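You operate a simulated robot arm through the tools that you are given. There is no shell and no other tool.

You are at the controls of a simulated two-armed robot. One attempt, no reset.

## Task
Put the grey sample box on the top of the set-up table away on the long grey table top. Fetch the blue cone and stand it on the top of the middle belt. Pick up the red cone with one hand, pass it to the other hand and put it on the back of the mains cabinet. Put the small green block on the top of the packing table away on the top of the sealer table. Take the job card from the top of the packing table and put it on the top of the service table. Take the shut pink box and put it on the top of the middle belt. Pull the second red cabinet drawer from the top open. Do these in any order. Set down upright: blue cone, red cone, job card.

Only the result counts: the job must be done as asked and must still hold three seconds after the hand-in. Knocking over, shifting, dropping, spilling or breaking anything else fails it.

## Robot
Two 6-joint arms with two-finger grippers on one trunk, on a base that moves. Base frame: it is fixed to the floor where the robot stands at the start and does not move with it; the origin is under the middle of the robot, x ahead of it, y to its left, z up. Readings come in m, rad, newtons and seconds.
The left shoulder is at the start at [0.029, 0.186, 0.888], the right one opposite. With the tool pointing down near the work surface each hand reaches from about 0.1 to 0.84 m from the robot's upright axis, wherever it stands, measured 20 degrees to its own side. Places, roughly: back of the mains cabinet (13x30 cm) [2.08, 3.66, 0.84]; blue cone (7x7x15 cm) [0.3, 3.7, 0.9]; grey sample box [1, 2.25, 0.75]; job card [-0.75, 1.25, 0.75]; long grey table top [-5.2, 2, 0.8]; red cone (7x7x15 cm) [0.4, 3.8, 0.9]; second red cabinet drawer [-1.1, -1.3, 0.6]; shut pink box [-0.75, 1.25, 1.5]; small green block (5x3x2 cm) [-0.6, 1.3, 0.8]; top of the middle belt [-2.9, 5.1, 0.6]; top of the sealer table [-6.1, 4, 0.8]; top of the service table [-2.8, -0.2, 0.8]. Payload 2.54 kg a hand.
Tool frame (each hand has its own): the origin (TCP) lies between the finger pads and is the grasp point; the fingertips stand 0.03 m ahead of it; z points along the fingers, y is the line along which they close. The gripper opens to 0.116 m; its body begins 0.095 m behind the TCP.
Orientation is that of the tool frame in the base frame, as [roll, pitch, yaw] about the fixed x, y, z axes, in that order (R = Rz(yaw) Ry(pitch) Rx(roll)). With the fingers straight down and closing along the base's y, the tool's x points along the base's -x, its y along +y and its z along -z.

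## Interface
- The arms move only by the tool step_arm. It takes "left_rows", "right_rows" or both (then of equal length, played together; a hand with none holds still); each is a list of rows, each a list of 7 numbers: the closure, from 0 (fully open) to 1 (shut), then the shift along the base's x, y, z in m, then the turn, a rotation vector about the base's x, y, z in rad. In form: [[grip, x, y, z, wx, wy, wz], ...]. A call has 1 to 20 rows; each row shifts and turns the commanded pose from where the row before left it. A row lasts 0.2 s, in which the tool goes at most 0.05 m and 0.15 rad; a call with a longer step from one row to the next is refused whole, and so is a gripper value outside its range. Where a pose cannot be reached the arm comes as near as it can. A force on the tool above 40 N (or 10 N above the force at the start of the call, whichever is more), or a blocked arm, ends the call early, and 0.2 s more pass. Each finger travels about 0.153 m/s and halts on what it meets, pressing with about 38 N; the grip force reading is that of the motor and also rises with nothing between the fingers. The clock runs only during rows and for 0.2 s after the last one: add rows that do not move to give the fingers time. It gives the time, the measured TCP pose, the force on the tool (base axes), the opening and the grip force at its end, in the units of the frame above (readings bear some noise), with the torque about the TCP (base axes, N m) and any sound that the robot's microphone picked up.
- Cameras (640 x 400 px; columns grow to the right, rows downward): "scene" is now at [0.0534, -0.0032, 1.6245]; the picture's right is [-0.20, -0.98, 0.01], its down [-0.64, 0.12, -0.76] and it looks along [0.74, -0.16, -0.65] (base axes); focal length 259 px, centre (320, 200). "left" rides on the left gripper at [0.069, 0.015, -0.122] in its tool frame; the picture's right is [-0.21, 0.98, 0.00], its down [-0.83, -0.18, -0.53] and it looks along [-0.52, -0.11, 0.85] (tool axes); focal length 251 px, centre (320, 200). "right" rides on the right gripper at [0.069, -0.015, -0.122] in its tool frame; the picture's right is [0.21, 0.98, 0.00], its down [-0.83, 0.18, -0.53] and it looks along [-0.52, 0.12, 0.85] (tool axes); focal length 251 px, centre (320, 200). There is no depth. A picture from a camera that has moved, and an enlarged one, comes with that camera's place and axes in the base frame and with its lens.
- grab_frame(camera): a new picture of that camera. No time passes.
- raise_lower(by): moves the trunk up (or, below 0, down) by that many m; the arms and the scene camera ride with it, the base frame stays. It gives what a move gives, with no picture.
- roll_base(legs): drives the robot by 1 to 6 legs, each [ahead, left, turn to the left] in m, m and rad, along the robot's own axes; the way and the turn of a leg run together, so that a leg with both is an arc; at most 1.5 m and 3.142 rad a leg. The arms and the cameras ride along, it lands a little off, and it stops where it bumps. It gives what a move gives.
- turn_head(pan, tilt): turns the head with the scene camera to pan (to the left, within 2.496 rad either way) and tilt (down, from -0.506 to 1.204), counted from straight ahead of the robot. It gives what a move gives.
- zoom(camera, box): a new picture of the part [left, top, right, bottom] of that camera's present view, enlarged. No time passes.
- job_done(): hands the job in; it is judged then, once.

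Nothing tells you exact positions but the pictures and the camera data. Unless the task says otherwise, let go and move clear before handing in.

The tools are called after "Call:" by a JSON object that holds its "op" and its "data". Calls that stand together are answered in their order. step_arm: Moves the arms, as the interface text tells. Its arguments: {"type":"object","properties":{"left_rows":{"type":"array","items":{"type":"array","items":{"type":"number"}}},"right_rows":{"type":"array","items":{"type":"array","items":{"type":"number"}}}},"required":[]} The other tools are called the same way: raise_lower (by) moves the trunk up or down; roll_base (legs) drives the base; turn_head (pan, tilt) turns the head that bears the scene camera; grab_frame (camera) takes a picture; zoom (camera, box) takes an enlarged picture of a part of a camera's view; job_done () hands the job in.

At the start:

```text
t: 0.0
left_tcp_pos: [0.5855, 0.1915, 1.1058]
left_tcp_rot: [-3.14, 0.003, 3.14]
left_force: [0.0, -0.4, -0.1]
left_ft_torque: [-0.02, 0.0, 0.01]
left_grip_width: 0.1163
left_grasp_force: 0.0
right_tcp_pos: [0.4932, -0.2232, 1.0424]
right_tcp_rot: [-3.139, 0.002, 3.142]
right_force: [-0.1, -0.5, -0.3]
right_ft_torque: [0.04, 0.01, -0.01]
right_grip_width: 0.116
right_grasp_force: 0.1
trunk travel left (down, up): [-0.1, 0.44]
robot x, y, heading: [-0.0016, 0.0026, -0.001]
head pan, tilt (commanded): [-0.204, 0.709]
```

scene: 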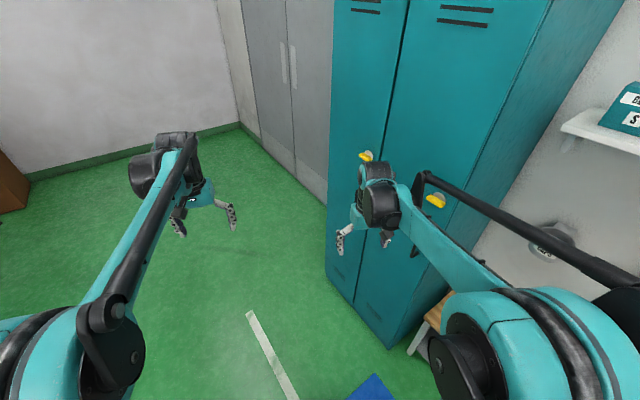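
right: 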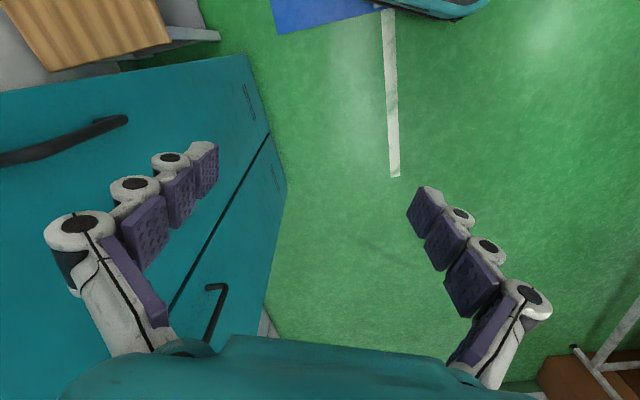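
left: 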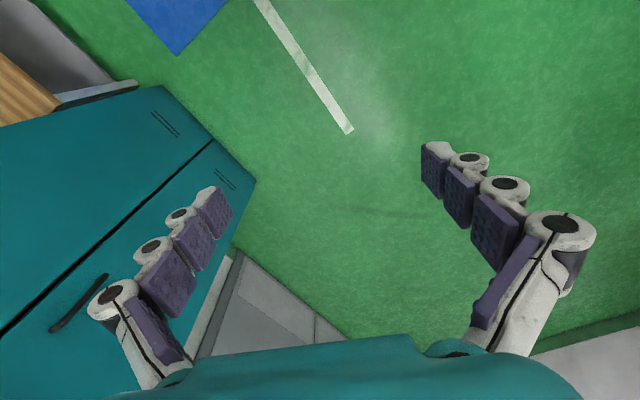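

I see lockers ahead and to the right and a green floor; none of the task objects is in view yet. I will look around with the head before driving.

Call:
{"op": "turn_head", "data": {"pan": 0.9, "tilt": 0.35}}

Call:
{"op": "grab_frame", "data": {"camera": "scene"}}

Call:
{"op": "turn_head", "data": {"pan": 2.0, "tilt": 0.35}}

Call:
{"op": "grab_frame", "data": {"camera": "scene"}}

Call:
{"op": "turn_head", "data": {"pan": -1.2, "tilt": 0.35}}

Call:
{"op": "grab_frame", "data": {"camera": "scene"}}

Call:
{"op": "turn_head", "data": {"pan": -2.3, "tilt": 0.35}}

Call:
{"op": "grab_frame", "data": {"camera": "scene"}}

```text
t: 1.3
left_tcp_pos: [0.5869, 0.1832, 1.1077]
left_tcp_rot: [3.136, 0.001, 3.142]
left_force: [0.0, -1.3, 0.1]
left_ft_torque: [0.0, 0.02, 0.03]
left_grip_width: 0.1161
left_grasp_force: 0.1
right_tcp_pos: [0.4936, -0.2316, 1.0399]
right_tcp_rot: [3.134, 0.002, -3.14]
right_force: [-0.2, -0.1, 0.4]
right_ft_torque: [-0.02, 0.0, -0.02]
right_grip_width: 0.116
right_grasp_force: 0.1
trunk travel left (down, up): [-0.1, 0.44]
robot x, y, heading: [0.0005, 0.0001, -0.003]
head pan, tilt (commanded): [0.901, 0.351]
```

```text
taken
camera scene: at [0.0285, 0.0872, 1.6558], right [0.78, -0.62, 0.01], down [-0.21, -0.28, -0.94], along [0.58, 0.73, -0.35], focal length 259 px, centre (320, 200)
```

scene: 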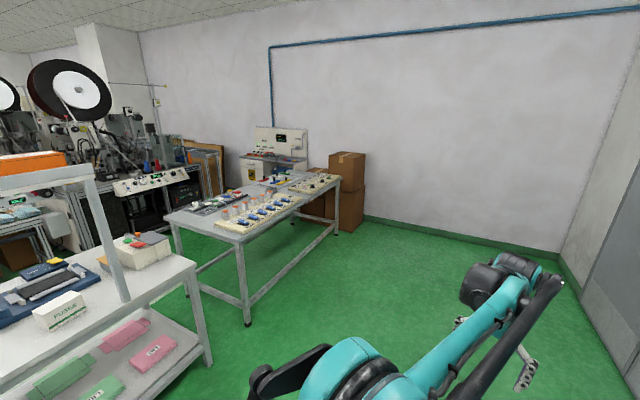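

```text
t: 2.7
left_tcp_pos: [0.5859, 0.1827, 1.1063]
left_tcp_rot: [3.134, 0.001, 3.14]
left_force: [0.9, -0.1, 0.3]
left_ft_torque: [0.01, 0.02, 0.0]
left_grip_width: 0.1159
left_grasp_force: 0.1
right_tcp_pos: [0.4939, -0.2316, 1.0402]
right_tcp_rot: [3.135, 0.002, -3.141]
right_force: [-0.9, -0.7, 0.5]
right_ft_torque: [0.05, 0.01, 0.02]
right_grip_width: 0.116
right_grasp_force: 0.0
trunk travel left (down, up): [-0.1, 0.44]
robot x, y, heading: [0.002, 0.0015, 0.0]
head pan, tilt (commanded): [2.0, 0.351]
```

```text
taken
camera scene: at [-0.0681, 0.0989, 1.6556], right [0.91, 0.42, 0.0], down [0.14, -0.32, -0.94], along [-0.39, 0.85, -0.35], focal length 259 px, centre (320, 200)
```

scene: 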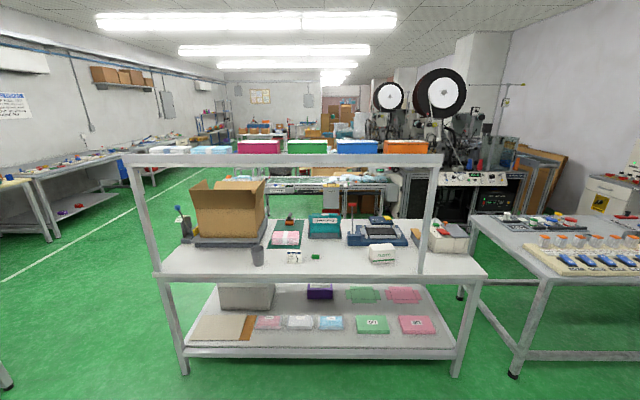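

```text
t: 5.4
left_tcp_pos: [0.5871, 0.1835, 1.1075]
left_tcp_rot: [3.134, 0.002, -3.141]
left_force: [0.0, -0.5, 0.3]
left_ft_torque: [0.02, -0.02, 0.0]
left_grip_width: 0.1162
left_grasp_force: 0.0
right_tcp_pos: [0.4942, -0.231, 1.0415]
right_tcp_rot: [3.135, 0.0, 3.141]
right_force: [-0.2, -1.2, -0.5]
right_ft_torque: [0.0, 0.0, -0.02]
right_grip_width: 0.1159
right_grasp_force: 0.0
trunk travel left (down, up): [-0.1, 0.44]
robot x, y, heading: [-0.0011, -0.0027, -0.001]
head pan, tilt (commanded): [-1.201, 0.351]
```

```text
taken
camera scene: at [0.0043, -0.0726, 1.6573], right [-0.93, -0.36, 0.0], down [-0.12, 0.31, -0.94], along [0.34, -0.88, -0.34], focal length 259 px, centre (320, 200)
```

scene: 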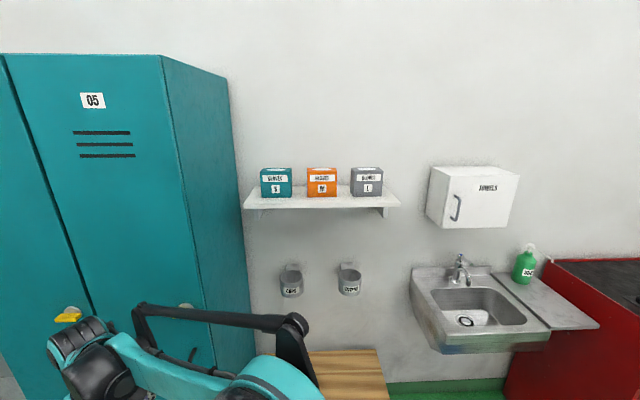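

```text
t: 6.7
left_tcp_pos: [0.5856, 0.1837, 1.1068]
left_tcp_rot: [3.135, 0.001, 3.14]
left_force: [0.9, -0.2, 1.1]
left_ft_torque: [0.02, -0.01, -0.02]
left_grip_width: 0.1161
left_grasp_force: 0.1
right_tcp_pos: [0.4939, -0.2312, 1.0392]
right_tcp_rot: [3.135, 0.002, 3.14]
right_force: [0.4, 0.5, -0.3]
right_ft_torque: [0.04, -0.01, 0.04]
right_grip_width: 0.116
right_grasp_force: 0.1
trunk travel left (down, up): [-0.1, 0.44]
robot x, y, heading: [-0.0021, -0.0012, 0.0]
head pan, tilt (commanded): [-2.3, 0.351]
```

```text
taken
camera scene: at [-0.0914, -0.0553, 1.657], right [-0.75, 0.67, -0.01], down [0.23, 0.25, -0.94], along [-0.63, -0.7, -0.34], focal length 259 px, centre (320, 200)
```

scene: 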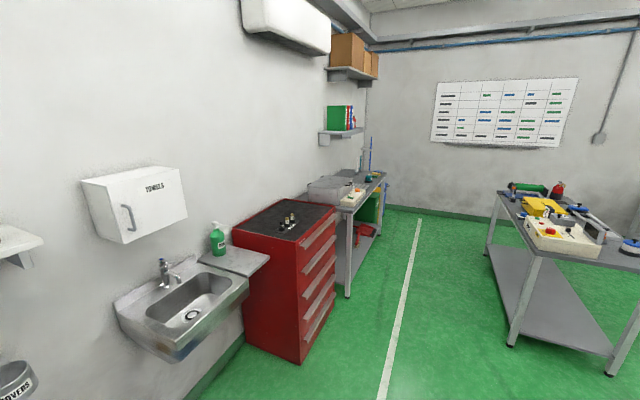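

The packing table is to my left with bins on its overhead shelf, the set-up table is beyond it, and the red drawer cabinet is behind me on the right. I'll zoom in on the packing table and the others.

Call:
{"op": "turn_head", "data": {"pan": 2.0, "tilt": 0.35}}

Call:
{"op": "zoom", "data": {"camera": "scene", "box": [120, 130, 300, 270]}}

Call:
{"op": "zoom", "data": {"camera": "scene", "box": [270, 130, 450, 270]}}

Call:
{"op": "zoom", "data": {"camera": "scene", "box": [180, 270, 460, 370]}}

Call:
{"op": "turn_head", "data": {"pan": 1.0, "tilt": 0.35}}

Call:
{"op": "zoom", "data": {"camera": "scene", "box": [160, 120, 400, 270]}}

```text
t: 10.2
left_tcp_pos: [0.5851, 0.1835, 1.1062]
left_tcp_rot: [3.135, 0.003, -3.141]
left_force: [0.2, 0.7, 0.6]
left_ft_torque: [-0.01, 0.01, 0.01]
left_grip_width: 0.1158
left_grasp_force: 0.0
right_tcp_pos: [0.4936, -0.231, 1.0401]
right_tcp_rot: [3.134, 0.002, -3.14]
right_force: [0.0, 0.2, -0.2]
right_ft_torque: [-0.02, -0.03, -0.01]
right_grip_width: 0.1161
right_grasp_force: 0.1
trunk travel left (down, up): [-0.1, 0.44]
robot x, y, heading: [0.0004, 0.0048, 0.001]
head pan, tilt (commanded): [2.0, 0.351]
```

```text
2.86 times, centred on (210, 200) of scene
camera zoom: at [-0.0682, 0.0989, 1.6556], right [0.91, 0.42, 0.0], down [0.14, -0.32, -0.94], along [-0.39, 0.85, -0.35], focal length 741 px, centre (634, 200)
```

zoom: 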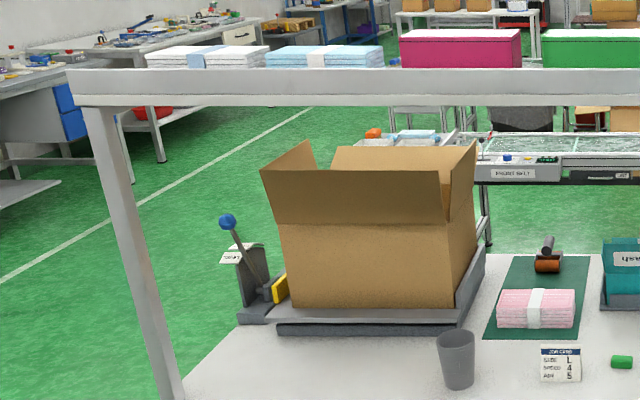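

```text
2.86 times, centred on (360, 200) of scene
camera zoom: at [-0.0682, 0.0989, 1.6556], right [0.91, 0.42, 0.0], down [0.14, -0.32, -0.94], along [-0.39, 0.85, -0.35], focal length 741 px, centre (206, 200)
```

zoom: 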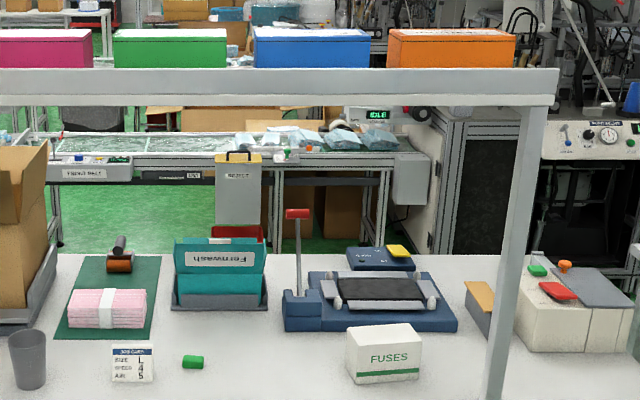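

```text
2.29 times, centred on (320, 320) of scene
camera zoom: at [-0.0682, 0.0989, 1.6556], right [0.91, 0.42, 0.0], down [0.14, -0.32, -0.94], along [-0.39, 0.85, -0.35], focal length 592 px, centre (320, -74)
```

zoom: 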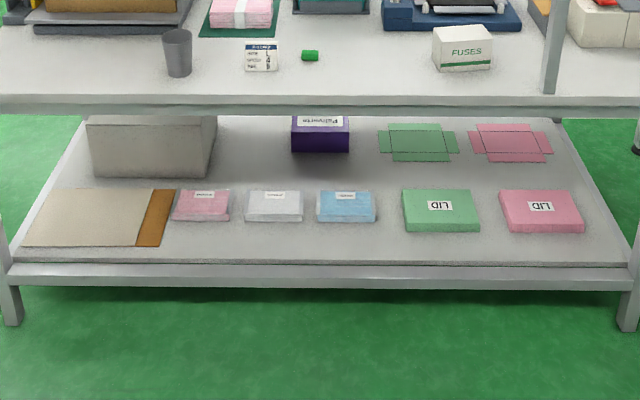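

```text
t: 11.5
left_tcp_pos: [0.5863, 0.1835, 1.106]
left_tcp_rot: [3.135, 0.003, -3.141]
left_force: [0.0, 0.4, 0.6]
left_ft_torque: [0.01, 0.03, -0.01]
left_grip_width: 0.1159
left_grasp_force: 0.0
right_tcp_pos: [0.4934, -0.2314, 1.0409]
right_tcp_rot: [3.134, 0.002, -3.141]
right_force: [0.4, 0.1, -0.6]
right_ft_torque: [-0.02, -0.01, -0.01]
right_grip_width: 0.1163
right_grasp_force: 0.1
trunk travel left (down, up): [-0.1, 0.44]
robot x, y, heading: [-0.0011, -0.0005, -0.004]
head pan, tilt (commanded): [1.0, 0.351]
```

```text
2.67 times, centred on (280, 195) of scene
camera zoom: at [0.0208, 0.0926, 1.6557], right [0.84, -0.54, 0.01], down [-0.18, -0.3, -0.94], along [0.51, 0.79, -0.35], focal length 691 px, centre (427, 213)
```

zoom: 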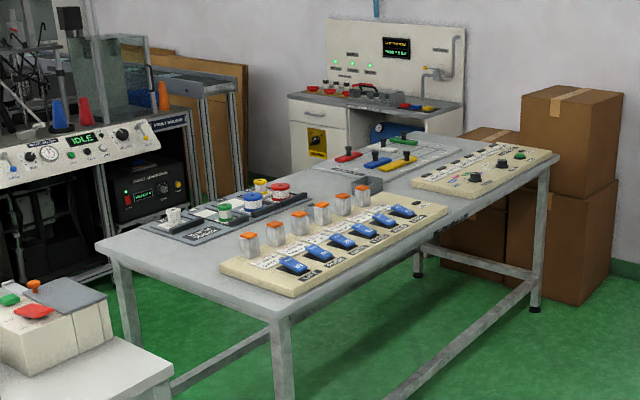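

The shelf above the packing table holds closed coloured boxes (magenta among them) and the table has the job card and green block; cones sit on a machine beyond. I'll zoom in on the red cabinet and the other tables now.

Call:
{"op": "turn_head", "data": {"pan": -2.4, "tilt": 0.35}}

Call:
{"op": "zoom", "data": {"camera": "scene", "box": [160, 180, 400, 370]}}

Call:
{"op": "grab_frame", "data": {"camera": "scene"}}

Call:
{"op": "turn_head", "data": {"pan": 2.4, "tilt": 0.35}}

Call:
{"op": "grab_frame", "data": {"camera": "scene"}}

```text
t: 14.3
left_tcp_pos: [0.5858, 0.1829, 1.1058]
left_tcp_rot: [3.135, 0.0, -3.14]
left_force: [0.0, 0.7, 0.7]
left_ft_torque: [0.02, -0.01, 0.0]
left_grip_width: 0.116
left_grasp_force: 0.0
right_tcp_pos: [0.4935, -0.2293, 1.0405]
right_tcp_rot: [3.134, 0.001, 3.14]
right_force: [0.4, -1.3, -0.4]
right_ft_torque: [0.01, 0.01, 0.0]
right_grip_width: 0.116
right_grasp_force: 0.0
trunk travel left (down, up): [-0.1, 0.44]
robot x, y, heading: [-0.0011, 0.0005, 0.004]
head pan, tilt (commanded): [-2.4, 0.351]
```

```text
2.11 times, centred on (280, 275) of scene
camera zoom: at [-0.0981, -0.0487, 1.657], right [-0.68, 0.74, -0.01], down [0.25, 0.22, -0.94], along [-0.69, -0.64, -0.34], focal length 546 px, centre (404, 42)
```

zoom: 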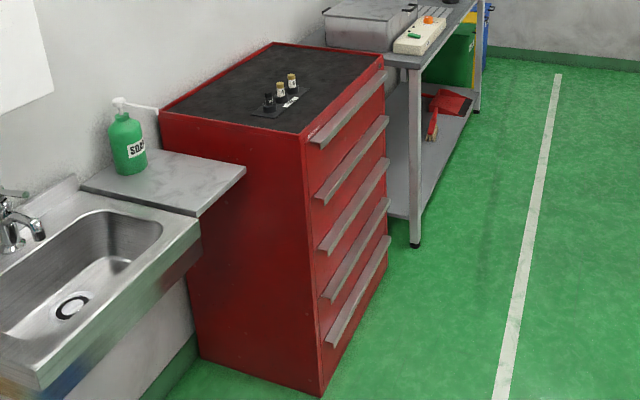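

```text
taken
camera scene: at [-0.0981, -0.0487, 1.657], right [-0.68, 0.74, -0.01], down [0.25, 0.22, -0.94], along [-0.69, -0.64, -0.34], focal length 259 px, centre (320, 200)
```

scene: 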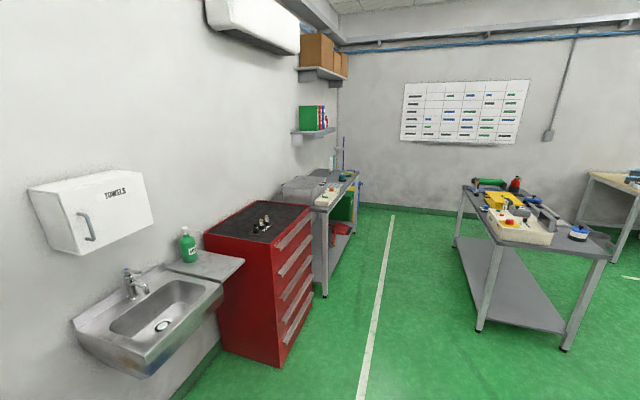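

```text
t: 18.1
left_tcp_pos: [0.5855, 0.1829, 1.1061]
left_tcp_rot: [3.134, 0.002, 3.141]
left_force: [0.3, -0.3, 0.2]
left_ft_torque: [0.03, -0.01, 0.0]
left_grip_width: 0.1158
left_grasp_force: 0.1
right_tcp_pos: [0.493, -0.231, 1.0395]
right_tcp_rot: [3.134, 0.003, -3.141]
right_force: [0.1, 0.5, 0.2]
right_ft_torque: [-0.01, -0.03, 0.02]
right_grip_width: 0.116
right_grasp_force: 0.1
trunk travel left (down, up): [-0.1, 0.44]
robot x, y, heading: [0.0019, -0.001, -0.003]
head pan, tilt (commanded): [2.4, 0.351]
```

```text
taken
camera scene: at [-0.0981, 0.0771, 1.6558], right [0.68, 0.74, -0.01], down [0.25, -0.24, -0.94], along [-0.69, 0.63, -0.35], focal length 259 px, centre (320, 200)
```

scene: 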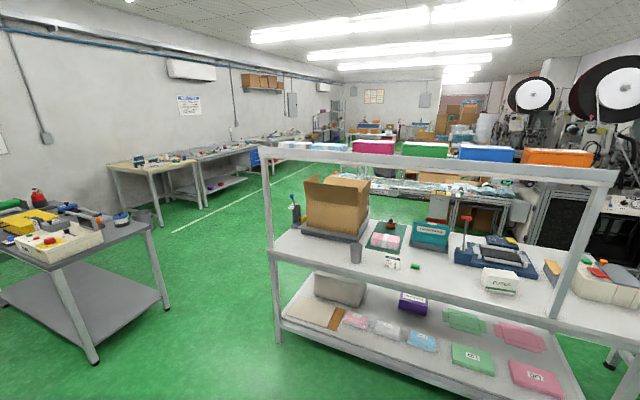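

The room is turned about 22° to my base frame; the red cabinet's front runs from about (-0.85,-1.08) to (-1.32,-1.27), facing (-0.38,0.92). I'll back over to it and turn to face its drawers.

Call:
{"op": "roll_base", "data": {"legs": [[-1.4, -0.38, 0], [0, 0, -1.178]]}}

Call:
{"op": "turn_head", "data": {"pan": 0.0, "tilt": 0.75}}

Call:
{"op": "grab_frame", "data": {"camera": "scene"}}

```text
t: 28.3
left_tcp_pos: [-1.0127, -0.8505, 1.1043]
left_tcp_rot: [3.134, 0.001, 1.994]
left_force: [-0.4, 0.6, 0.5]
left_ft_torque: [-0.02, -0.01, 0.03]
left_grip_width: 0.116
left_grasp_force: 0.1
right_tcp_pos: [-1.4296, -0.9354, 1.0384]
right_tcp_rot: [3.131, -0.001, 1.994]
right_force: [1.3, 0.7, -0.2]
right_ft_torque: [0.0, -0.01, -0.01]
right_grip_width: 0.1161
right_grasp_force: 0.1
trunk travel left (down, up): [-0.1, 0.44]
robot x, y, heading: [-1.4202, -0.3919, -1.142]
head pan, tilt (commanded): [2.4, 0.351]
```

```text
t: 30.5
left_tcp_pos: [-1.0124, -0.8511, 1.1046]
left_tcp_rot: [3.133, -0.001, 1.993]
left_force: [-0.8, -0.4, 0.3]
left_ft_torque: [-0.02, 0.03, -0.01]
left_grip_width: 0.1162
left_grasp_force: 0.0
right_tcp_pos: [-1.4297, -0.9356, 1.039]
right_tcp_rot: [3.132, 0.001, 1.993]
right_force: [0.6, 0.9, -0.5]
right_ft_torque: [0.0, -0.01, -0.01]
right_grip_width: 0.1159
right_grasp_force: 0.0
trunk travel left (down, up): [-0.1, 0.44]
robot x, y, heading: [-1.4163, -0.3891, -1.148]
head pan, tilt (commanded): [0.0, 0.75]
```

```text
taken
camera scene: at [-1.396, -0.4387, 1.6191], right [-0.91, -0.41, 0.0], down [-0.28, 0.62, -0.73], along [0.3, -0.67, -0.68], focal length 259 px, centre (320, 200)
```

scene: 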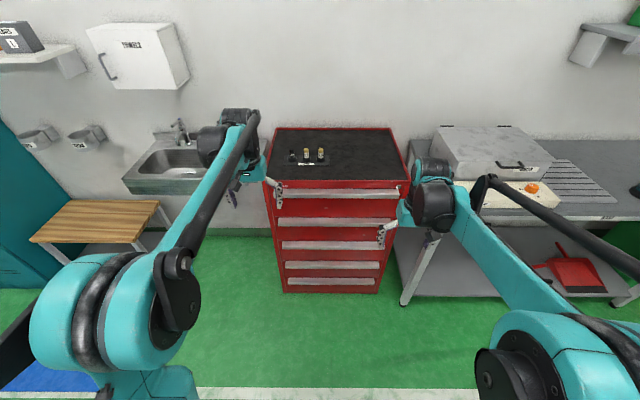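

The cabinet is squarely in front of me with five drawers and bar handles. I'll zoom in to locate the second handle.

Call:
{"op": "zoom", "data": {"camera": "scene", "box": [240, 120, 440, 300]}}

Call:
{"op": "grab_frame", "data": {"camera": "right"}}

Call:
{"op": "grab_frame", "data": {"camera": "left"}}

```text
2.22 times, centred on (340, 210) of scene
camera zoom: at [-1.396, -0.4387, 1.6191], right [-0.91, -0.41, 0.0], down [-0.28, 0.62, -0.73], along [0.3, -0.67, -0.68], focal length 576 px, centre (276, 178)
```

zoom: 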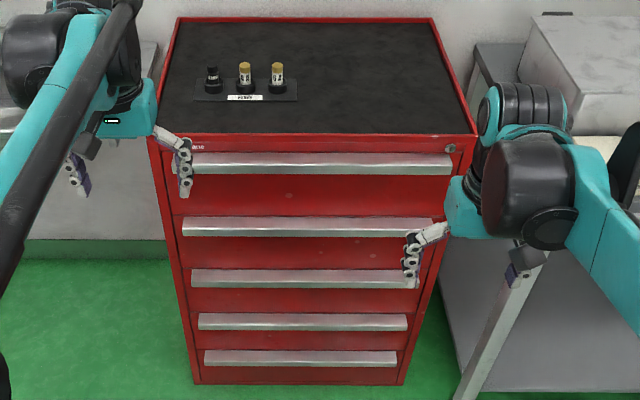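

```text
taken
camera right: at [-1.4709, -0.879, 1.1611], right [0.8, 0.6, 0.01], down [0.5, -0.68, 0.54], along [0.32, -0.43, -0.84], focal length 251 px, centre (320, 200)
```

right: 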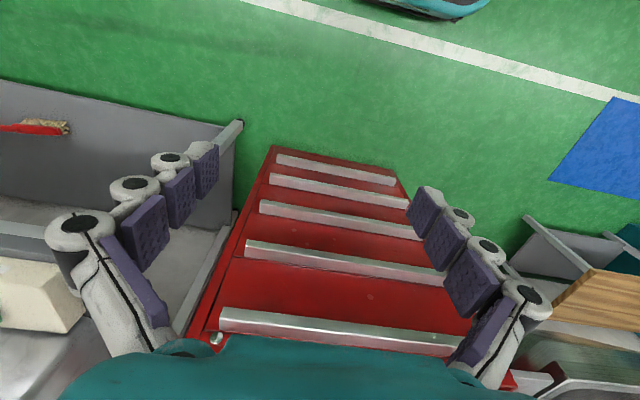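

```text
taken
camera left: at [-1.0269, -0.7807, 1.2284], right [0.98, 0.2, 0.01], down [0.17, -0.83, 0.53], along [0.12, -0.52, -0.85], focal length 251 px, centre (320, 200)
```

left: 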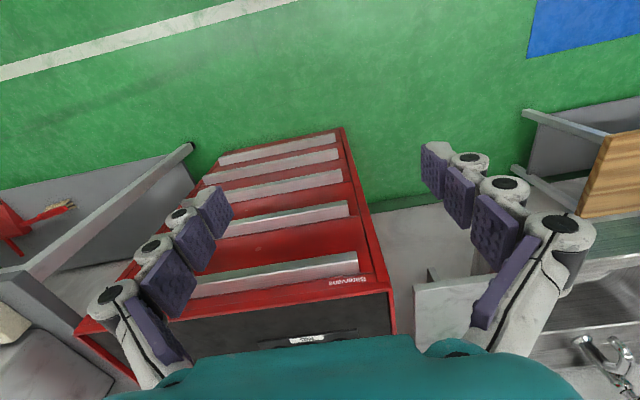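

The handles are pale strips sticking out of each drawer front. I'll look closer at the second one's profile.

Call:
{"op": "zoom", "data": {"camera": "left", "box": [180, 180, 380, 310]}}

Call:
{"op": "zoom", "data": {"camera": "right", "box": [210, 210, 410, 340]}}

Call:
{"op": "zoom", "data": {"camera": "scene", "box": [290, 170, 390, 240]}}

```text
3.08 times, centred on (280, 245) of left
camera zoom: at [-1.0269, -0.7807, 1.2284], right [0.98, 0.2, 0.01], down [0.17, -0.83, 0.53], along [0.12, -0.52, -0.85], focal length 774 px, centre (443, 62)
```

zoom: 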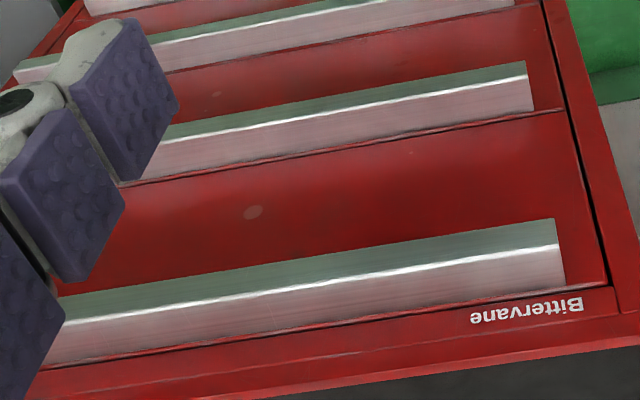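

```text
3.08 times, centred on (310, 275) of right
camera zoom: at [-1.4709, -0.879, 1.1611], right [0.8, 0.6, 0.01], down [0.5, -0.68, 0.54], along [0.32, -0.43, -0.84], focal length 774 px, centre (351, -31)
```

zoom: 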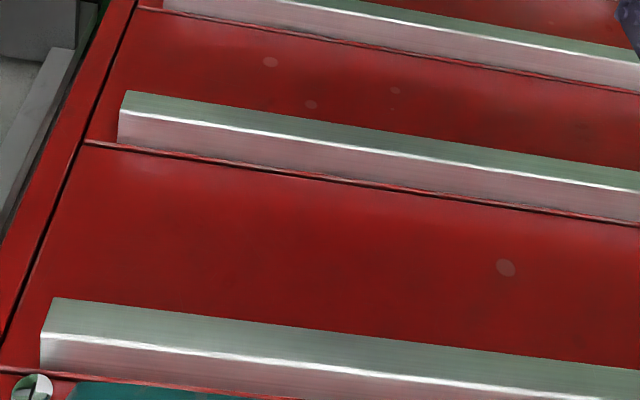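

```text
5.71 times, centred on (340, 205) of scene
camera zoom: at [-1.396, -0.4387, 1.6191], right [-0.91, -0.41, 0.0], down [-0.28, 0.62, -0.73], along [0.3, -0.67, -0.68], focal length 1481 px, centre (206, 171)
```

zoom: 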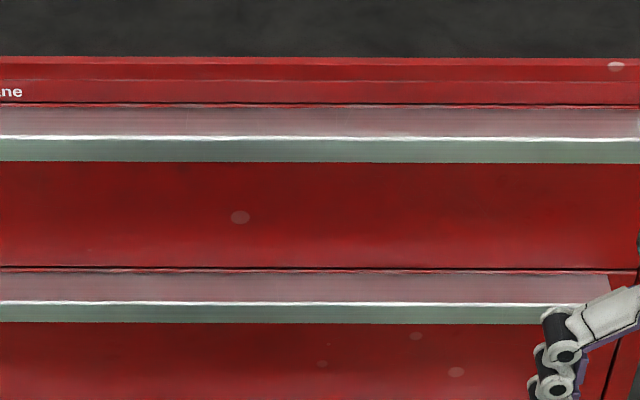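

Second handle: about 2.4 cm high, 3.8 cm deep, front edge near z 0.68, about 0.88 m ahead of me, facing me squarely. I'll turn the right hand so its fingers point forward with the closing line vertical, lowering to handle height in free space.

Call:
{"op": "step_arm", "data": {"right_rows": [[0, 0, 0, -0.0256, -0.0433, -0.1142, -0.0863], [0, 0, 0, -0.0256, -0.0433, -0.1142, -0.0863], [0, 0, 0, -0.0256, -0.0433, -0.1142, -0.0863], [0, 0, 0, -0.0256, -0.0433, -0.1142, -0.0863], [0, 0, 0, -0.0256, -0.0433, -0.1142, -0.0863], [0, 0, 0, -0.0256, -0.0433, -0.1142, -0.0863], [0, 0, 0, -0.0256, -0.0433, -0.1142, -0.0863], [0, 0, 0, -0.0256, -0.0433, -0.1142, -0.0863], [0, 0, 0, -0.0256, -0.0433, -0.1142, -0.0863], [0, 0, 0, -0.0256, -0.0433, -0.1142, -0.0863], [0, 0, 0, -0.0256, -0.0433, -0.1142, -0.0863], [0, 0, 0, -0.0256, -0.0433, -0.1142, -0.0863], [0, 0, 0, -0.0256, -0.0433, -0.1142, -0.0863], [0, 0, 0, -0.0256, -0.0433, -0.1142, -0.0863], [0, 0, 0, 0, 0, 0, 0]]}}

Call:
{"op": "grab_frame", "data": {"camera": "right"}}

Call:
{"op": "grab_frame", "data": {"camera": "scene"}}

```text
t: 33.7
left_tcp_pos: [-1.0134, -0.8486, 1.1048]
left_tcp_rot: [3.132, 0.0, 1.994]
left_force: [-0.3, 0.2, -0.6]
left_ft_torque: [-0.03, -0.02, 0.02]
left_grip_width: 0.1162
left_grasp_force: 0.1
right_tcp_pos: [-1.4282, -1.1499, 0.972]
right_tcp_rot: [1.564, 0.0, 0.423]
right_force: [0.2, 0.5, -0.6]
right_ft_torque: [0.05, 0.03, -0.02]
right_grip_width: 0.116
right_grasp_force: 0.1
right hand out of reach, approached as far as the arm can: row 7, 8, 9, 10, 11, 12, 13, 14
trunk travel left (down, up): [-0.1, 0.44]
robot x, y, heading: [-1.4178, -0.3879, -1.148]
head pan, tilt (commanded): [0.0, 0.75]
```

```text
taken
camera right: at [-1.4148, -1.0095, 0.9567], right [0.19, 0.09, 0.98], down [-0.97, 0.15, 0.18], along [-0.13, -0.98, 0.12], focal length 251 px, centre (320, 200)
```

right: 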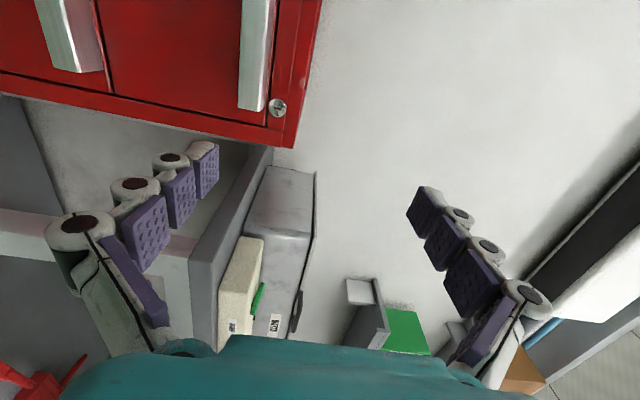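

```text
taken
camera scene: at [-1.3964, -0.4381, 1.6191], right [-0.91, -0.41, 0.0], down [-0.28, 0.62, -0.73], along [0.3, -0.67, -0.68], focal length 259 px, centre (320, 200)
```

scene: 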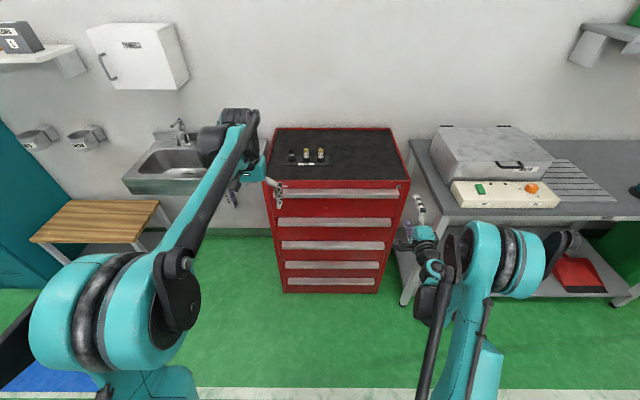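

The hand now points forward but at that close range it couldn't get down to handle height. I'll test with a small forward step what the commanded pose is.

Call:
{"op": "step_arm", "data": {"right_rows": [[0, 0.0123, -0.0274, 0, 0, 0, 0], [0, 0, 0, 0, 0, 0, 0]]}}

```text
t: 34.3
left_tcp_pos: [-1.0133, -0.8489, 1.1042]
left_tcp_rot: [3.131, 0.0, 1.994]
left_force: [0.2, -1.0, -0.5]
left_ft_torque: [-0.02, -0.03, 0.01]
left_grip_width: 0.1162
left_grasp_force: 0.0
right_tcp_pos: [-1.416, -1.1795, 0.9702]
right_tcp_rot: [1.562, 0.0, 0.425]
right_force: [0.4, 0.0, -0.6]
right_ft_torque: [-0.02, 0.0, 0.01]
right_grip_width: 0.116
right_grasp_force: 0.1
trunk travel left (down, up): [-0.1, 0.44]
robot x, y, heading: [-1.4196, -0.3918, -1.149]
head pan, tilt (commanded): [0.0, 0.75]
```

The commanded pose follows the reached one, which is good. I'll slide the hand left in front of the cabinet, then lower it to the second handle's height.

Call:
{"op": "step_arm", "data": {"right_rows": [[0, 0.0365, 0.0164, 0, 0, 0, 0], [0, 0.0365, 0.0164, 0, 0, 0, 0], [0, 0.0365, 0.0164, 0, 0, 0, 0], [0, 0.0365, 0.0164, 0, 0, 0, 0], [0, 0.0365, 0.0164, 0, 0, 0, 0], [0, 0, 0, -0.029, 0, 0, 0], [0, 0, 0, -0.029, 0, 0, 0], [0, 0, 0, -0.029, 0, 0, 0], [0, 0, 0, -0.029, 0, 0, 0], [0, 0, 0, -0.029, 0, 0, 0], [0, 0, 0, -0.029, 0, 0, 0], [0, 0, 0, -0.029, 0, 0, 0], [0, 0, 0, -0.029, 0, 0, 0], [0, 0, 0, -0.029, 0, 0, 0], [0, 0, 0, -0.029, 0, 0, 0], [0, 0, 0, 0, 0, 0, 0]]}}

Call:
{"op": "grab_frame", "data": {"camera": "right"}}

Call:
{"op": "grab_frame", "data": {"camera": "scene"}}

```text
t: 37.7
left_tcp_pos: [-1.0137, -0.8497, 1.1051]
left_tcp_rot: [3.133, 0.0, 1.995]
left_force: [-0.5, 0.2, 0.6]
left_ft_torque: [0.03, 0.0, 0.0]
left_grip_width: 0.1161
left_grasp_force: 0.1
right_tcp_pos: [-1.2036, -1.167, 0.7744]
right_tcp_rot: [1.565, 0.0, 0.425]
right_force: [0.3, -0.9, 0.3]
right_ft_torque: [0.02, 0.02, 0.0]
right_grip_width: 0.116
right_grasp_force: 0.0
right hand out of reach, approached as far as the arm can: row 4, 6, 7, 8, 9, 10, 11, 12, 13, 14, 15
trunk travel left (down, up): [-0.1, 0.44]
robot x, y, heading: [-1.4201, -0.3914, -1.146]
head pan, tilt (commanded): [0.0, 0.75]
```

```text
taken
camera right: at [-1.1888, -1.0271, 0.7596], right [0.19, 0.09, 0.98], down [-0.97, 0.15, 0.18], along [-0.13, -0.98, 0.12], focal length 251 px, centre (320, 200)
```

right: 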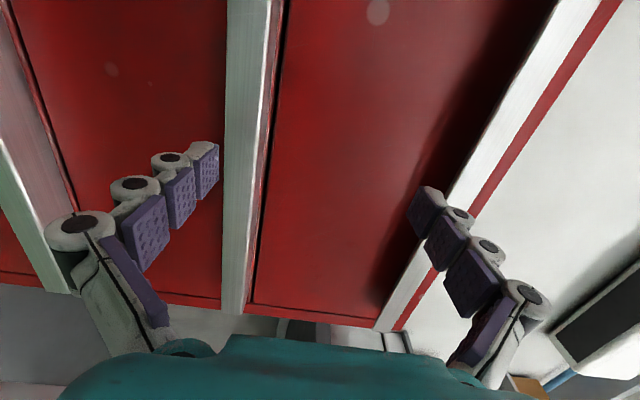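

```text
taken
camera scene: at [-1.396, -0.4387, 1.6191], right [-0.91, -0.41, 0.0], down [-0.28, 0.62, -0.73], along [0.3, -0.67, -0.68], focal length 259 px, centre (320, 200)
```

scene: 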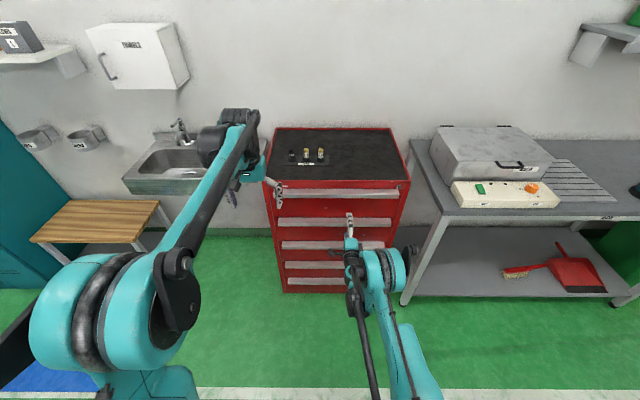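

The hand is in front of the cabinet at z 0.774; lowering the trunk about 0.09 m will bring it level with the second handle.

Call:
{"op": "raise_lower", "data": {"by": -0.093}}

Call:
{"op": "grab_frame", "data": {"camera": "right"}}

Call:
{"op": "grab_frame", "data": {"camera": "left"}}

Call:
{"op": "zoom", "data": {"camera": "scene", "box": [260, 170, 420, 300]}}

```text
t: 39.0
left_tcp_pos: [-1.0127, -0.85, 1.0136]
left_tcp_rot: [3.133, 0.0, 1.992]
left_force: [-0.8, 0.1, -0.5]
left_ft_torque: [0.0, -0.02, 0.02]
left_grip_width: 0.1158
left_grasp_force: 0.0
right_tcp_pos: [-1.2026, -1.1669, 0.6816]
right_tcp_rot: [1.565, 0.001, 0.426]
right_force: [-0.2, -0.3, 0.2]
right_ft_torque: [0.03, 0.02, -0.03]
right_grip_width: 0.1161
right_grasp_force: 0.0
trunk travel left (down, up): [-0.007, 0.533]
robot x, y, heading: [-1.4209, -0.3885, -1.15]
head pan, tilt (commanded): [0.0, 0.75]
```

```text
taken
camera right: at [-1.1888, -1.027, 0.667], right [0.19, 0.09, 0.98], down [-0.97, 0.15, 0.18], along [-0.13, -0.98, 0.12], focal length 251 px, centre (320, 200)
```

right: 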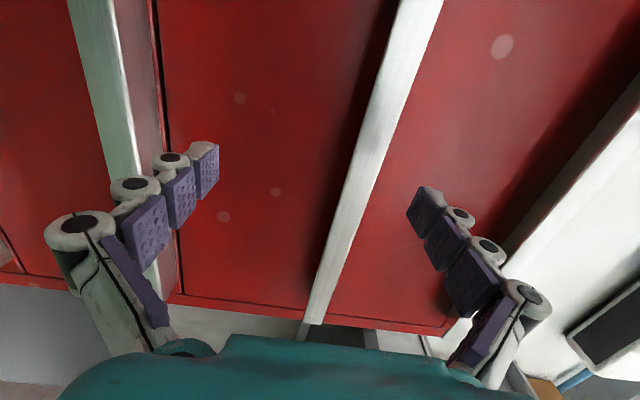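

```text
taken
camera left: at [-1.027, -0.7806, 1.1357], right [0.98, 0.2, 0.01], down [0.17, -0.83, 0.53], along [0.12, -0.52, -0.85], focal length 251 px, centre (320, 200)
```

left: 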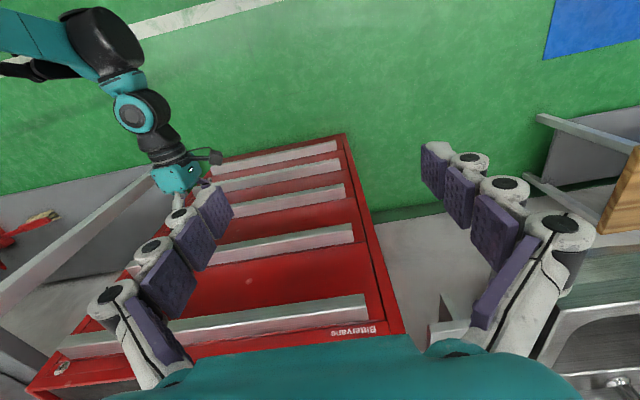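

```text
3.08 times, centred on (340, 235) of scene
camera zoom: at [-1.3961, -0.4385, 1.5262], right [-0.91, -0.41, 0.0], down [-0.28, 0.62, -0.73], along [0.3, -0.67, -0.68], focal length 798 px, centre (258, 92)
```

zoom: 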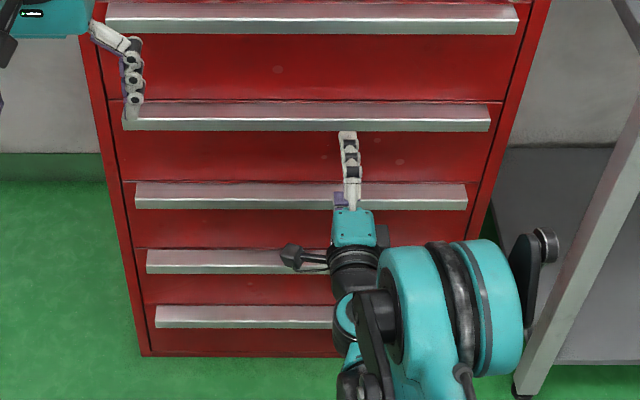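

The scene view and the wrist view disagree by a few cm on the handle's height, so I'll zoom in on several cameras to triangulate before approaching.

Call:
{"op": "zoom", "data": {"camera": "left", "box": [180, 180, 380, 310]}}

Call:
{"op": "zoom", "data": {"camera": "right", "box": [280, 0, 480, 130]}}

Call:
{"op": "zoom", "data": {"camera": "scene", "box": [280, 165, 400, 245]}}

```text
3.08 times, centred on (280, 245) of left
camera zoom: at [-1.027, -0.7806, 1.1357], right [0.98, 0.2, 0.01], down [0.17, -0.83, 0.53], along [0.12, -0.52, -0.85], focal length 774 px, centre (443, 62)
```

zoom: 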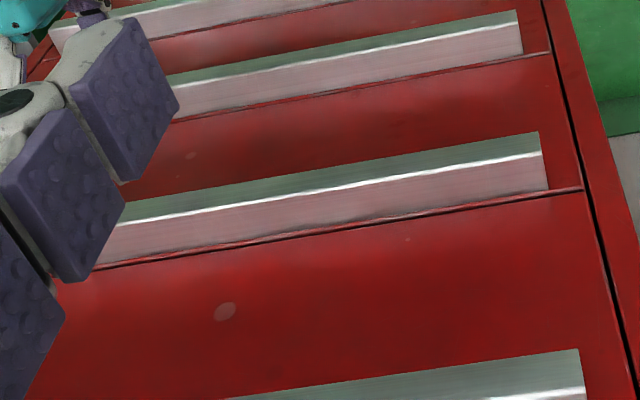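

```text
3.08 times, centred on (380, 65) of right
camera zoom: at [-1.1888, -1.027, 0.667], right [0.19, 0.09, 0.98], down [-0.97, 0.15, 0.18], along [-0.13, -0.98, 0.12], focal length 774 px, centre (135, 615)
```

zoom: 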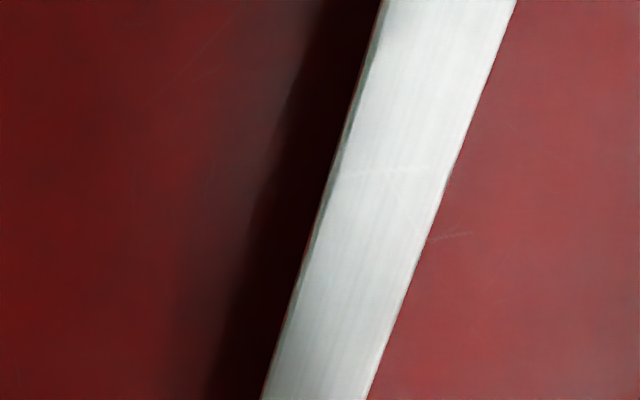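

```text
5.00 times, centred on (340, 205) of scene
camera zoom: at [-1.3961, -0.4385, 1.5262], right [-0.91, -0.41, 0.0], down [-0.28, 0.62, -0.73], along [0.3, -0.67, -0.68], focal length 1296 px, centre (220, 175)
```

zoom: 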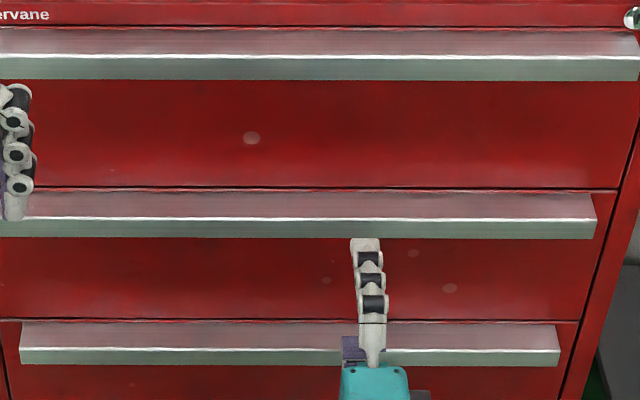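

The handle is an L-shaped lip whose front face I now place at about z 0.71–0.73, roughly 0.845 m ahead. I'll raise the hand 3.7 cm and check with the wrist camera.

Call:
{"op": "step_arm", "data": {"right_rows": [[0, 0, 0, 0.0185, 0, 0, 0], [0, 0, 0, 0.0185, 0, 0, 0], [0, 0, 0, 0, 0, 0, 0]]}}

Call:
{"op": "grab_frame", "data": {"camera": "right"}}

Call:
{"op": "zoom", "data": {"camera": "right", "box": [220, 50, 420, 180]}}

```text
t: 39.8
left_tcp_pos: [-1.0135, -0.8496, 1.0114]
left_tcp_rot: [3.132, -0.002, 1.994]
left_force: [0.1, 0.6, 0.7]
left_ft_torque: [0.01, 0.0, 0.01]
left_grip_width: 0.1161
left_grasp_force: 0.1
right_tcp_pos: [-1.2032, -1.1671, 0.7188]
right_tcp_rot: [1.565, -0.001, 0.425]
right_force: [-0.7, 0.1, -0.3]
right_ft_torque: [0.0, -0.03, 0.0]
right_grip_width: 0.116
right_grasp_force: 0.0
trunk travel left (down, up): [-0.007, 0.533]
robot x, y, heading: [-1.4189, -0.3836, -1.15]
head pan, tilt (commanded): [0.0, 0.75]
```

```text
taken
camera right: at [-1.189, -1.0275, 0.7035], right [0.19, 0.09, 0.98], down [-0.97, 0.15, 0.18], along [-0.13, -0.98, 0.12], focal length 251 px, centre (320, 200)
```

right: 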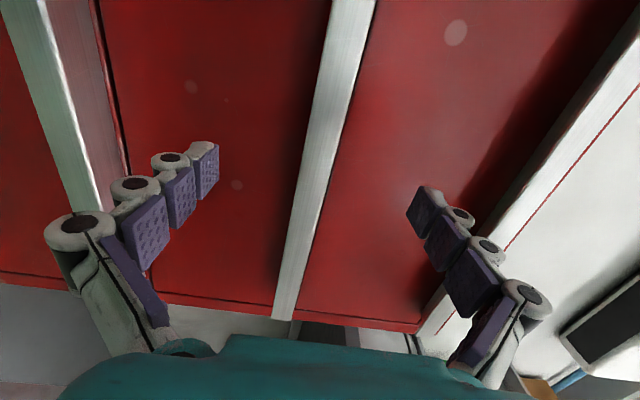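

```text
3.08 times, centred on (320, 115) of right
camera zoom: at [-1.189, -1.0275, 0.7035], right [0.19, 0.09, 0.98], down [-0.97, 0.15, 0.18], along [-0.13, -0.98, 0.12], focal length 774 px, centre (320, 462)
```

zoom: 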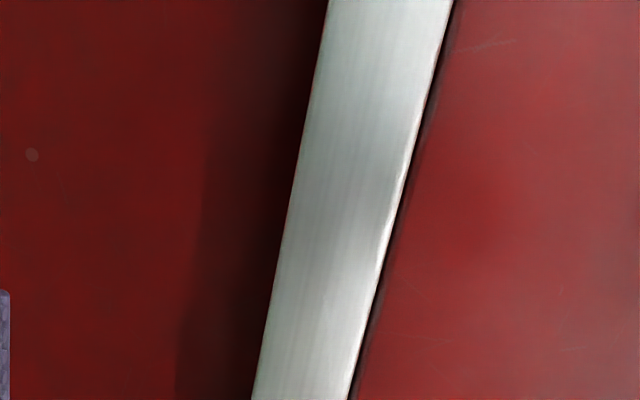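

Triangulating from the two heights puts the handle front 4.7 cm ahead of the grasp point with its centre at z 0.718, right at hand height. I'll advance 4.5 cm and close on it.

Call:
{"op": "step_arm", "data": {"right_rows": [[0, 0.0093, -0.0205, 0, 0, 0, 0], [0, 0.0093, -0.0205, 0, 0, 0, 0], [0, 0, 0, 0, 0, 0, 0]]}}

Call:
{"op": "grab_frame", "data": {"camera": "right"}}

```text
t: 40.6
left_tcp_pos: [-1.0123, -0.8504, 1.0113]
left_tcp_rot: [3.132, 0.001, 1.992]
left_force: [-0.7, -0.3, -0.3]
left_ft_torque: [-0.01, -0.04, -0.01]
left_grip_width: 0.1161
left_grasp_force: 0.0
right_tcp_pos: [-1.1834, -1.2099, 0.7196]
right_tcp_rot: [1.567, 0.001, 0.425]
right_force: [-0.5, 0.2, 0.4]
right_ft_torque: [0.04, -0.01, 0.0]
right_grip_width: 0.1162
right_grasp_force: 0.0
trunk travel left (down, up): [-0.007, 0.533]
robot x, y, heading: [-1.4186, -0.3868, -1.147]
head pan, tilt (commanded): [0.0, 0.75]
```

```text
taken
camera right: at [-1.1707, -1.0682, 0.7044], right [0.19, 0.09, 0.98], down [-0.97, 0.15, 0.18], along [-0.13, -0.98, 0.12], focal length 251 px, centre (320, 200)
```

right: 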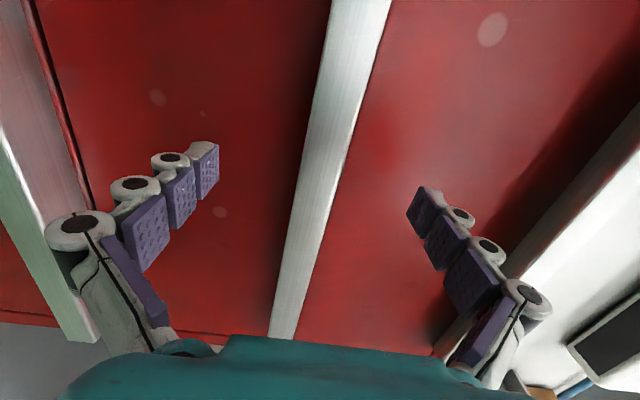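

The lip lies between the fingers, centred. I'll close the gripper on it.

Call:
{"op": "step_arm", "data": {"right_rows": [[0.5, 0, 0, 0, 0, 0, 0], [1, 0, 0, 0, 0, 0, 0], [1, 0, 0, 0, 0, 0, 0], [1, 0, 0, 0, 0, 0, 0], [1, 0, 0, 0, 0, 0, 0]]}}

Call:
{"op": "grab_frame", "data": {"camera": "right"}}

```text
t: 41.8
left_tcp_pos: [-1.0141, -0.8502, 1.0113]
left_tcp_rot: [3.134, 0.001, 1.992]
left_force: [0.5, -0.5, -0.6]
left_ft_torque: [-0.01, -0.03, -0.01]
left_grip_width: 0.1158
left_grasp_force: 0.0
right_tcp_pos: [-1.1839, -1.2068, 0.7175]
right_tcp_rot: [1.566, 0.001, 0.423]
right_force: [-8.0, 19.4, -22.4]
right_ft_torque: [-0.35, -0.19, -0.13]
right_grip_width: 0.0231
right_grasp_force: 44.8
trunk travel left (down, up): [-0.007, 0.533]
robot x, y, heading: [-1.4165, -0.3849, -1.147]
head pan, tilt (commanded): [0.0, 0.75]
```

```text
taken
camera right: at [-1.1709, -1.0678, 0.7034], right [0.19, 0.09, 0.98], down [-0.97, 0.15, 0.18], along [-0.13, -0.98, 0.12], focal length 251 px, centre (320, 200)
```

right: 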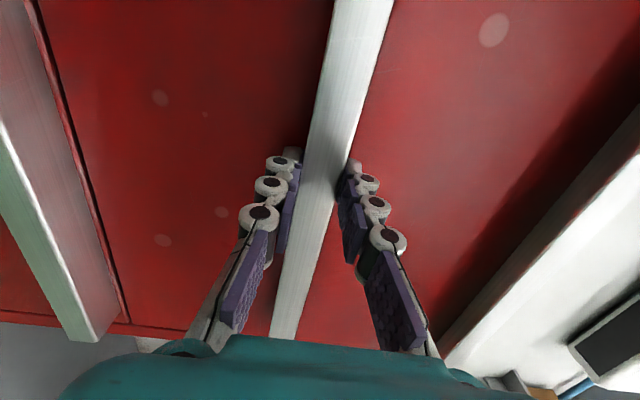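

The handle is gripped (2.3 cm between the pads). I'll start pulling gently with the arm.

Call:
{"op": "step_arm", "data": {"right_rows": [[1, -0.0041, 0.0091, 0, 0, 0, 0], [1, -0.0062, 0.0137, 0, 0, 0, 0], [1, -0.0062, 0.0137, 0, 0, 0, 0], [1, 0, 0, 0, 0, 0, 0]]}}

Call:
{"op": "grab_frame", "data": {"camera": "left"}}

```text
t: 42.8
left_tcp_pos: [-1.0122, -0.8516, 1.012]
left_tcp_rot: [3.133, -0.003, 1.995]
left_force: [0.3, -1.4, 0.1]
left_ft_torque: [-0.01, 0.03, 0.0]
left_grip_width: 0.1163
left_grasp_force: 0.0
right_tcp_pos: [-1.2006, -1.1731, 0.7176]
right_tcp_rot: [1.569, 0.0, 0.426]
right_force: [5.6, 1.7, -18.0]
right_ft_torque: [-0.31, -0.41, -0.87]
right_grip_width: 0.0229
right_grasp_force: 45.4
trunk travel left (down, up): [-0.007, 0.533]
robot x, y, heading: [-1.4165, -0.3887, -1.149]
head pan, tilt (commanded): [0.0, 0.75]
```

```text
taken
camera left: at [-1.026, -0.7821, 1.1345], right [0.98, 0.2, 0.01], down [0.17, -0.83, 0.53], along [0.11, -0.52, -0.85], focal length 251 px, centre (320, 200)
```

left: 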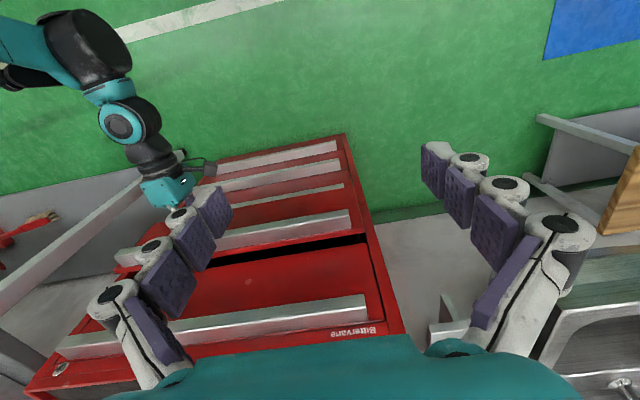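

The second drawer is sliding out. I'll keep the grip and reverse the base in small legs to open it further.

Call:
{"op": "roll_base", "data": {"legs": [[-0.1, 0, 0]]}}

Call:
{"op": "grab_frame", "data": {"camera": "left"}}

```text
t: 44.0
left_tcp_pos: [-1.0533, -0.7601, 1.011]
left_tcp_rot: [3.135, -0.002, 1.995]
left_force: [0.5, -0.3, -0.4]
left_ft_torque: [-0.01, -0.02, 0.0]
left_grip_width: 0.1159
left_grasp_force: 0.0
right_tcp_pos: [-1.2397, -1.0819, 0.7181]
right_tcp_rot: [1.567, 0.002, 0.425]
right_force: [12.2, 4.2, -17.9]
right_ft_torque: [-0.13, -0.73, 0.75]
right_grip_width: 0.0227
right_grasp_force: 45.1
trunk travel left (down, up): [-0.007, 0.533]
robot x, y, heading: [-1.4595, -0.2963, -1.142]
head pan, tilt (commanded): [0.0, 0.75]
```

```text
taken
camera left: at [-1.0667, -0.6908, 1.1344], right [0.98, 0.2, 0.01], down [0.17, -0.83, 0.53], along [0.11, -0.52, -0.85], focal length 251 px, centre (320, 200)
```

left: 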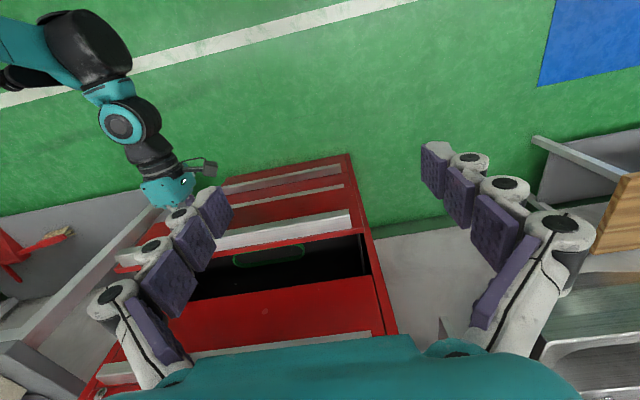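

The drawer is out about 14 cm. One more reverse leg of 16 cm.

Call:
{"op": "roll_base", "data": {"legs": [[-0.16, 0, 0]]}}

Call:
{"op": "grab_frame", "data": {"camera": "left"}}

Call:
{"op": "grab_frame", "data": {"camera": "scene"}}

```text
t: 45.4
left_tcp_pos: [-1.1178, -0.615, 1.0109]
left_tcp_rot: [3.133, -0.002, 1.994]
left_force: [0.9, 0.8, 0.0]
left_ft_torque: [0.01, 0.01, -0.04]
left_grip_width: 0.1162
left_grasp_force: 0.1
right_tcp_pos: [-1.3047, -0.9365, 0.7186]
right_tcp_rot: [1.566, 0.001, 0.427]
right_force: [-1.9, -2.1, -18.1]
right_ft_torque: [-0.47, -0.03, 0.37]
right_grip_width: 0.0229
right_grasp_force: 45.2
trunk travel left (down, up): [-0.007, 0.533]
robot x, y, heading: [-1.5253, -0.1557, -1.144]
head pan, tilt (commanded): [0.0, 0.75]
```

```text
taken
camera left: at [-1.1316, -0.5463, 1.1346], right [0.98, 0.21, 0.01], down [0.17, -0.83, 0.53], along [0.12, -0.52, -0.85], focal length 251 px, centre (320, 200)
```

left: 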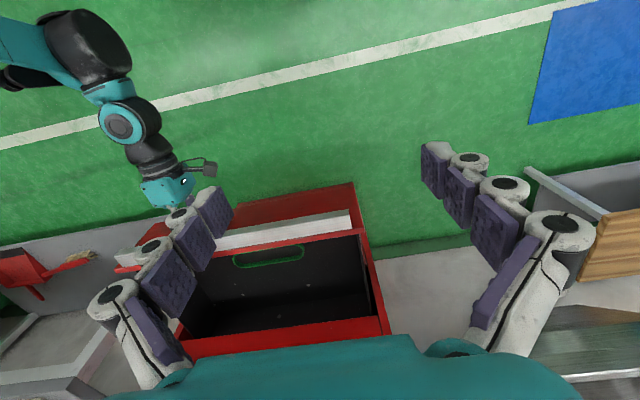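

```text
taken
camera scene: at [-1.5012, -0.2056, 1.526], right [-0.91, -0.41, 0.0], down [-0.28, 0.62, -0.73], along [0.3, -0.67, -0.68], focal length 259 px, centre (320, 200)
```

scene: 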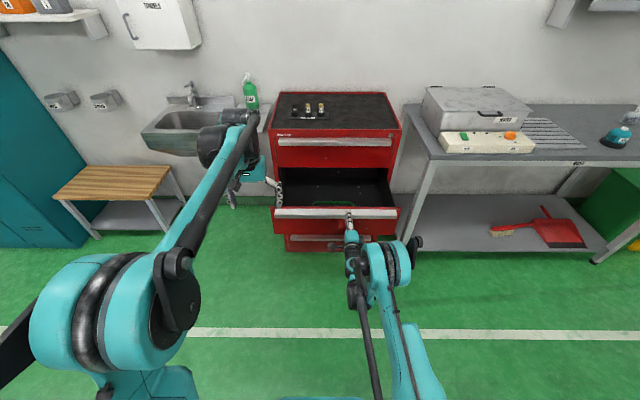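

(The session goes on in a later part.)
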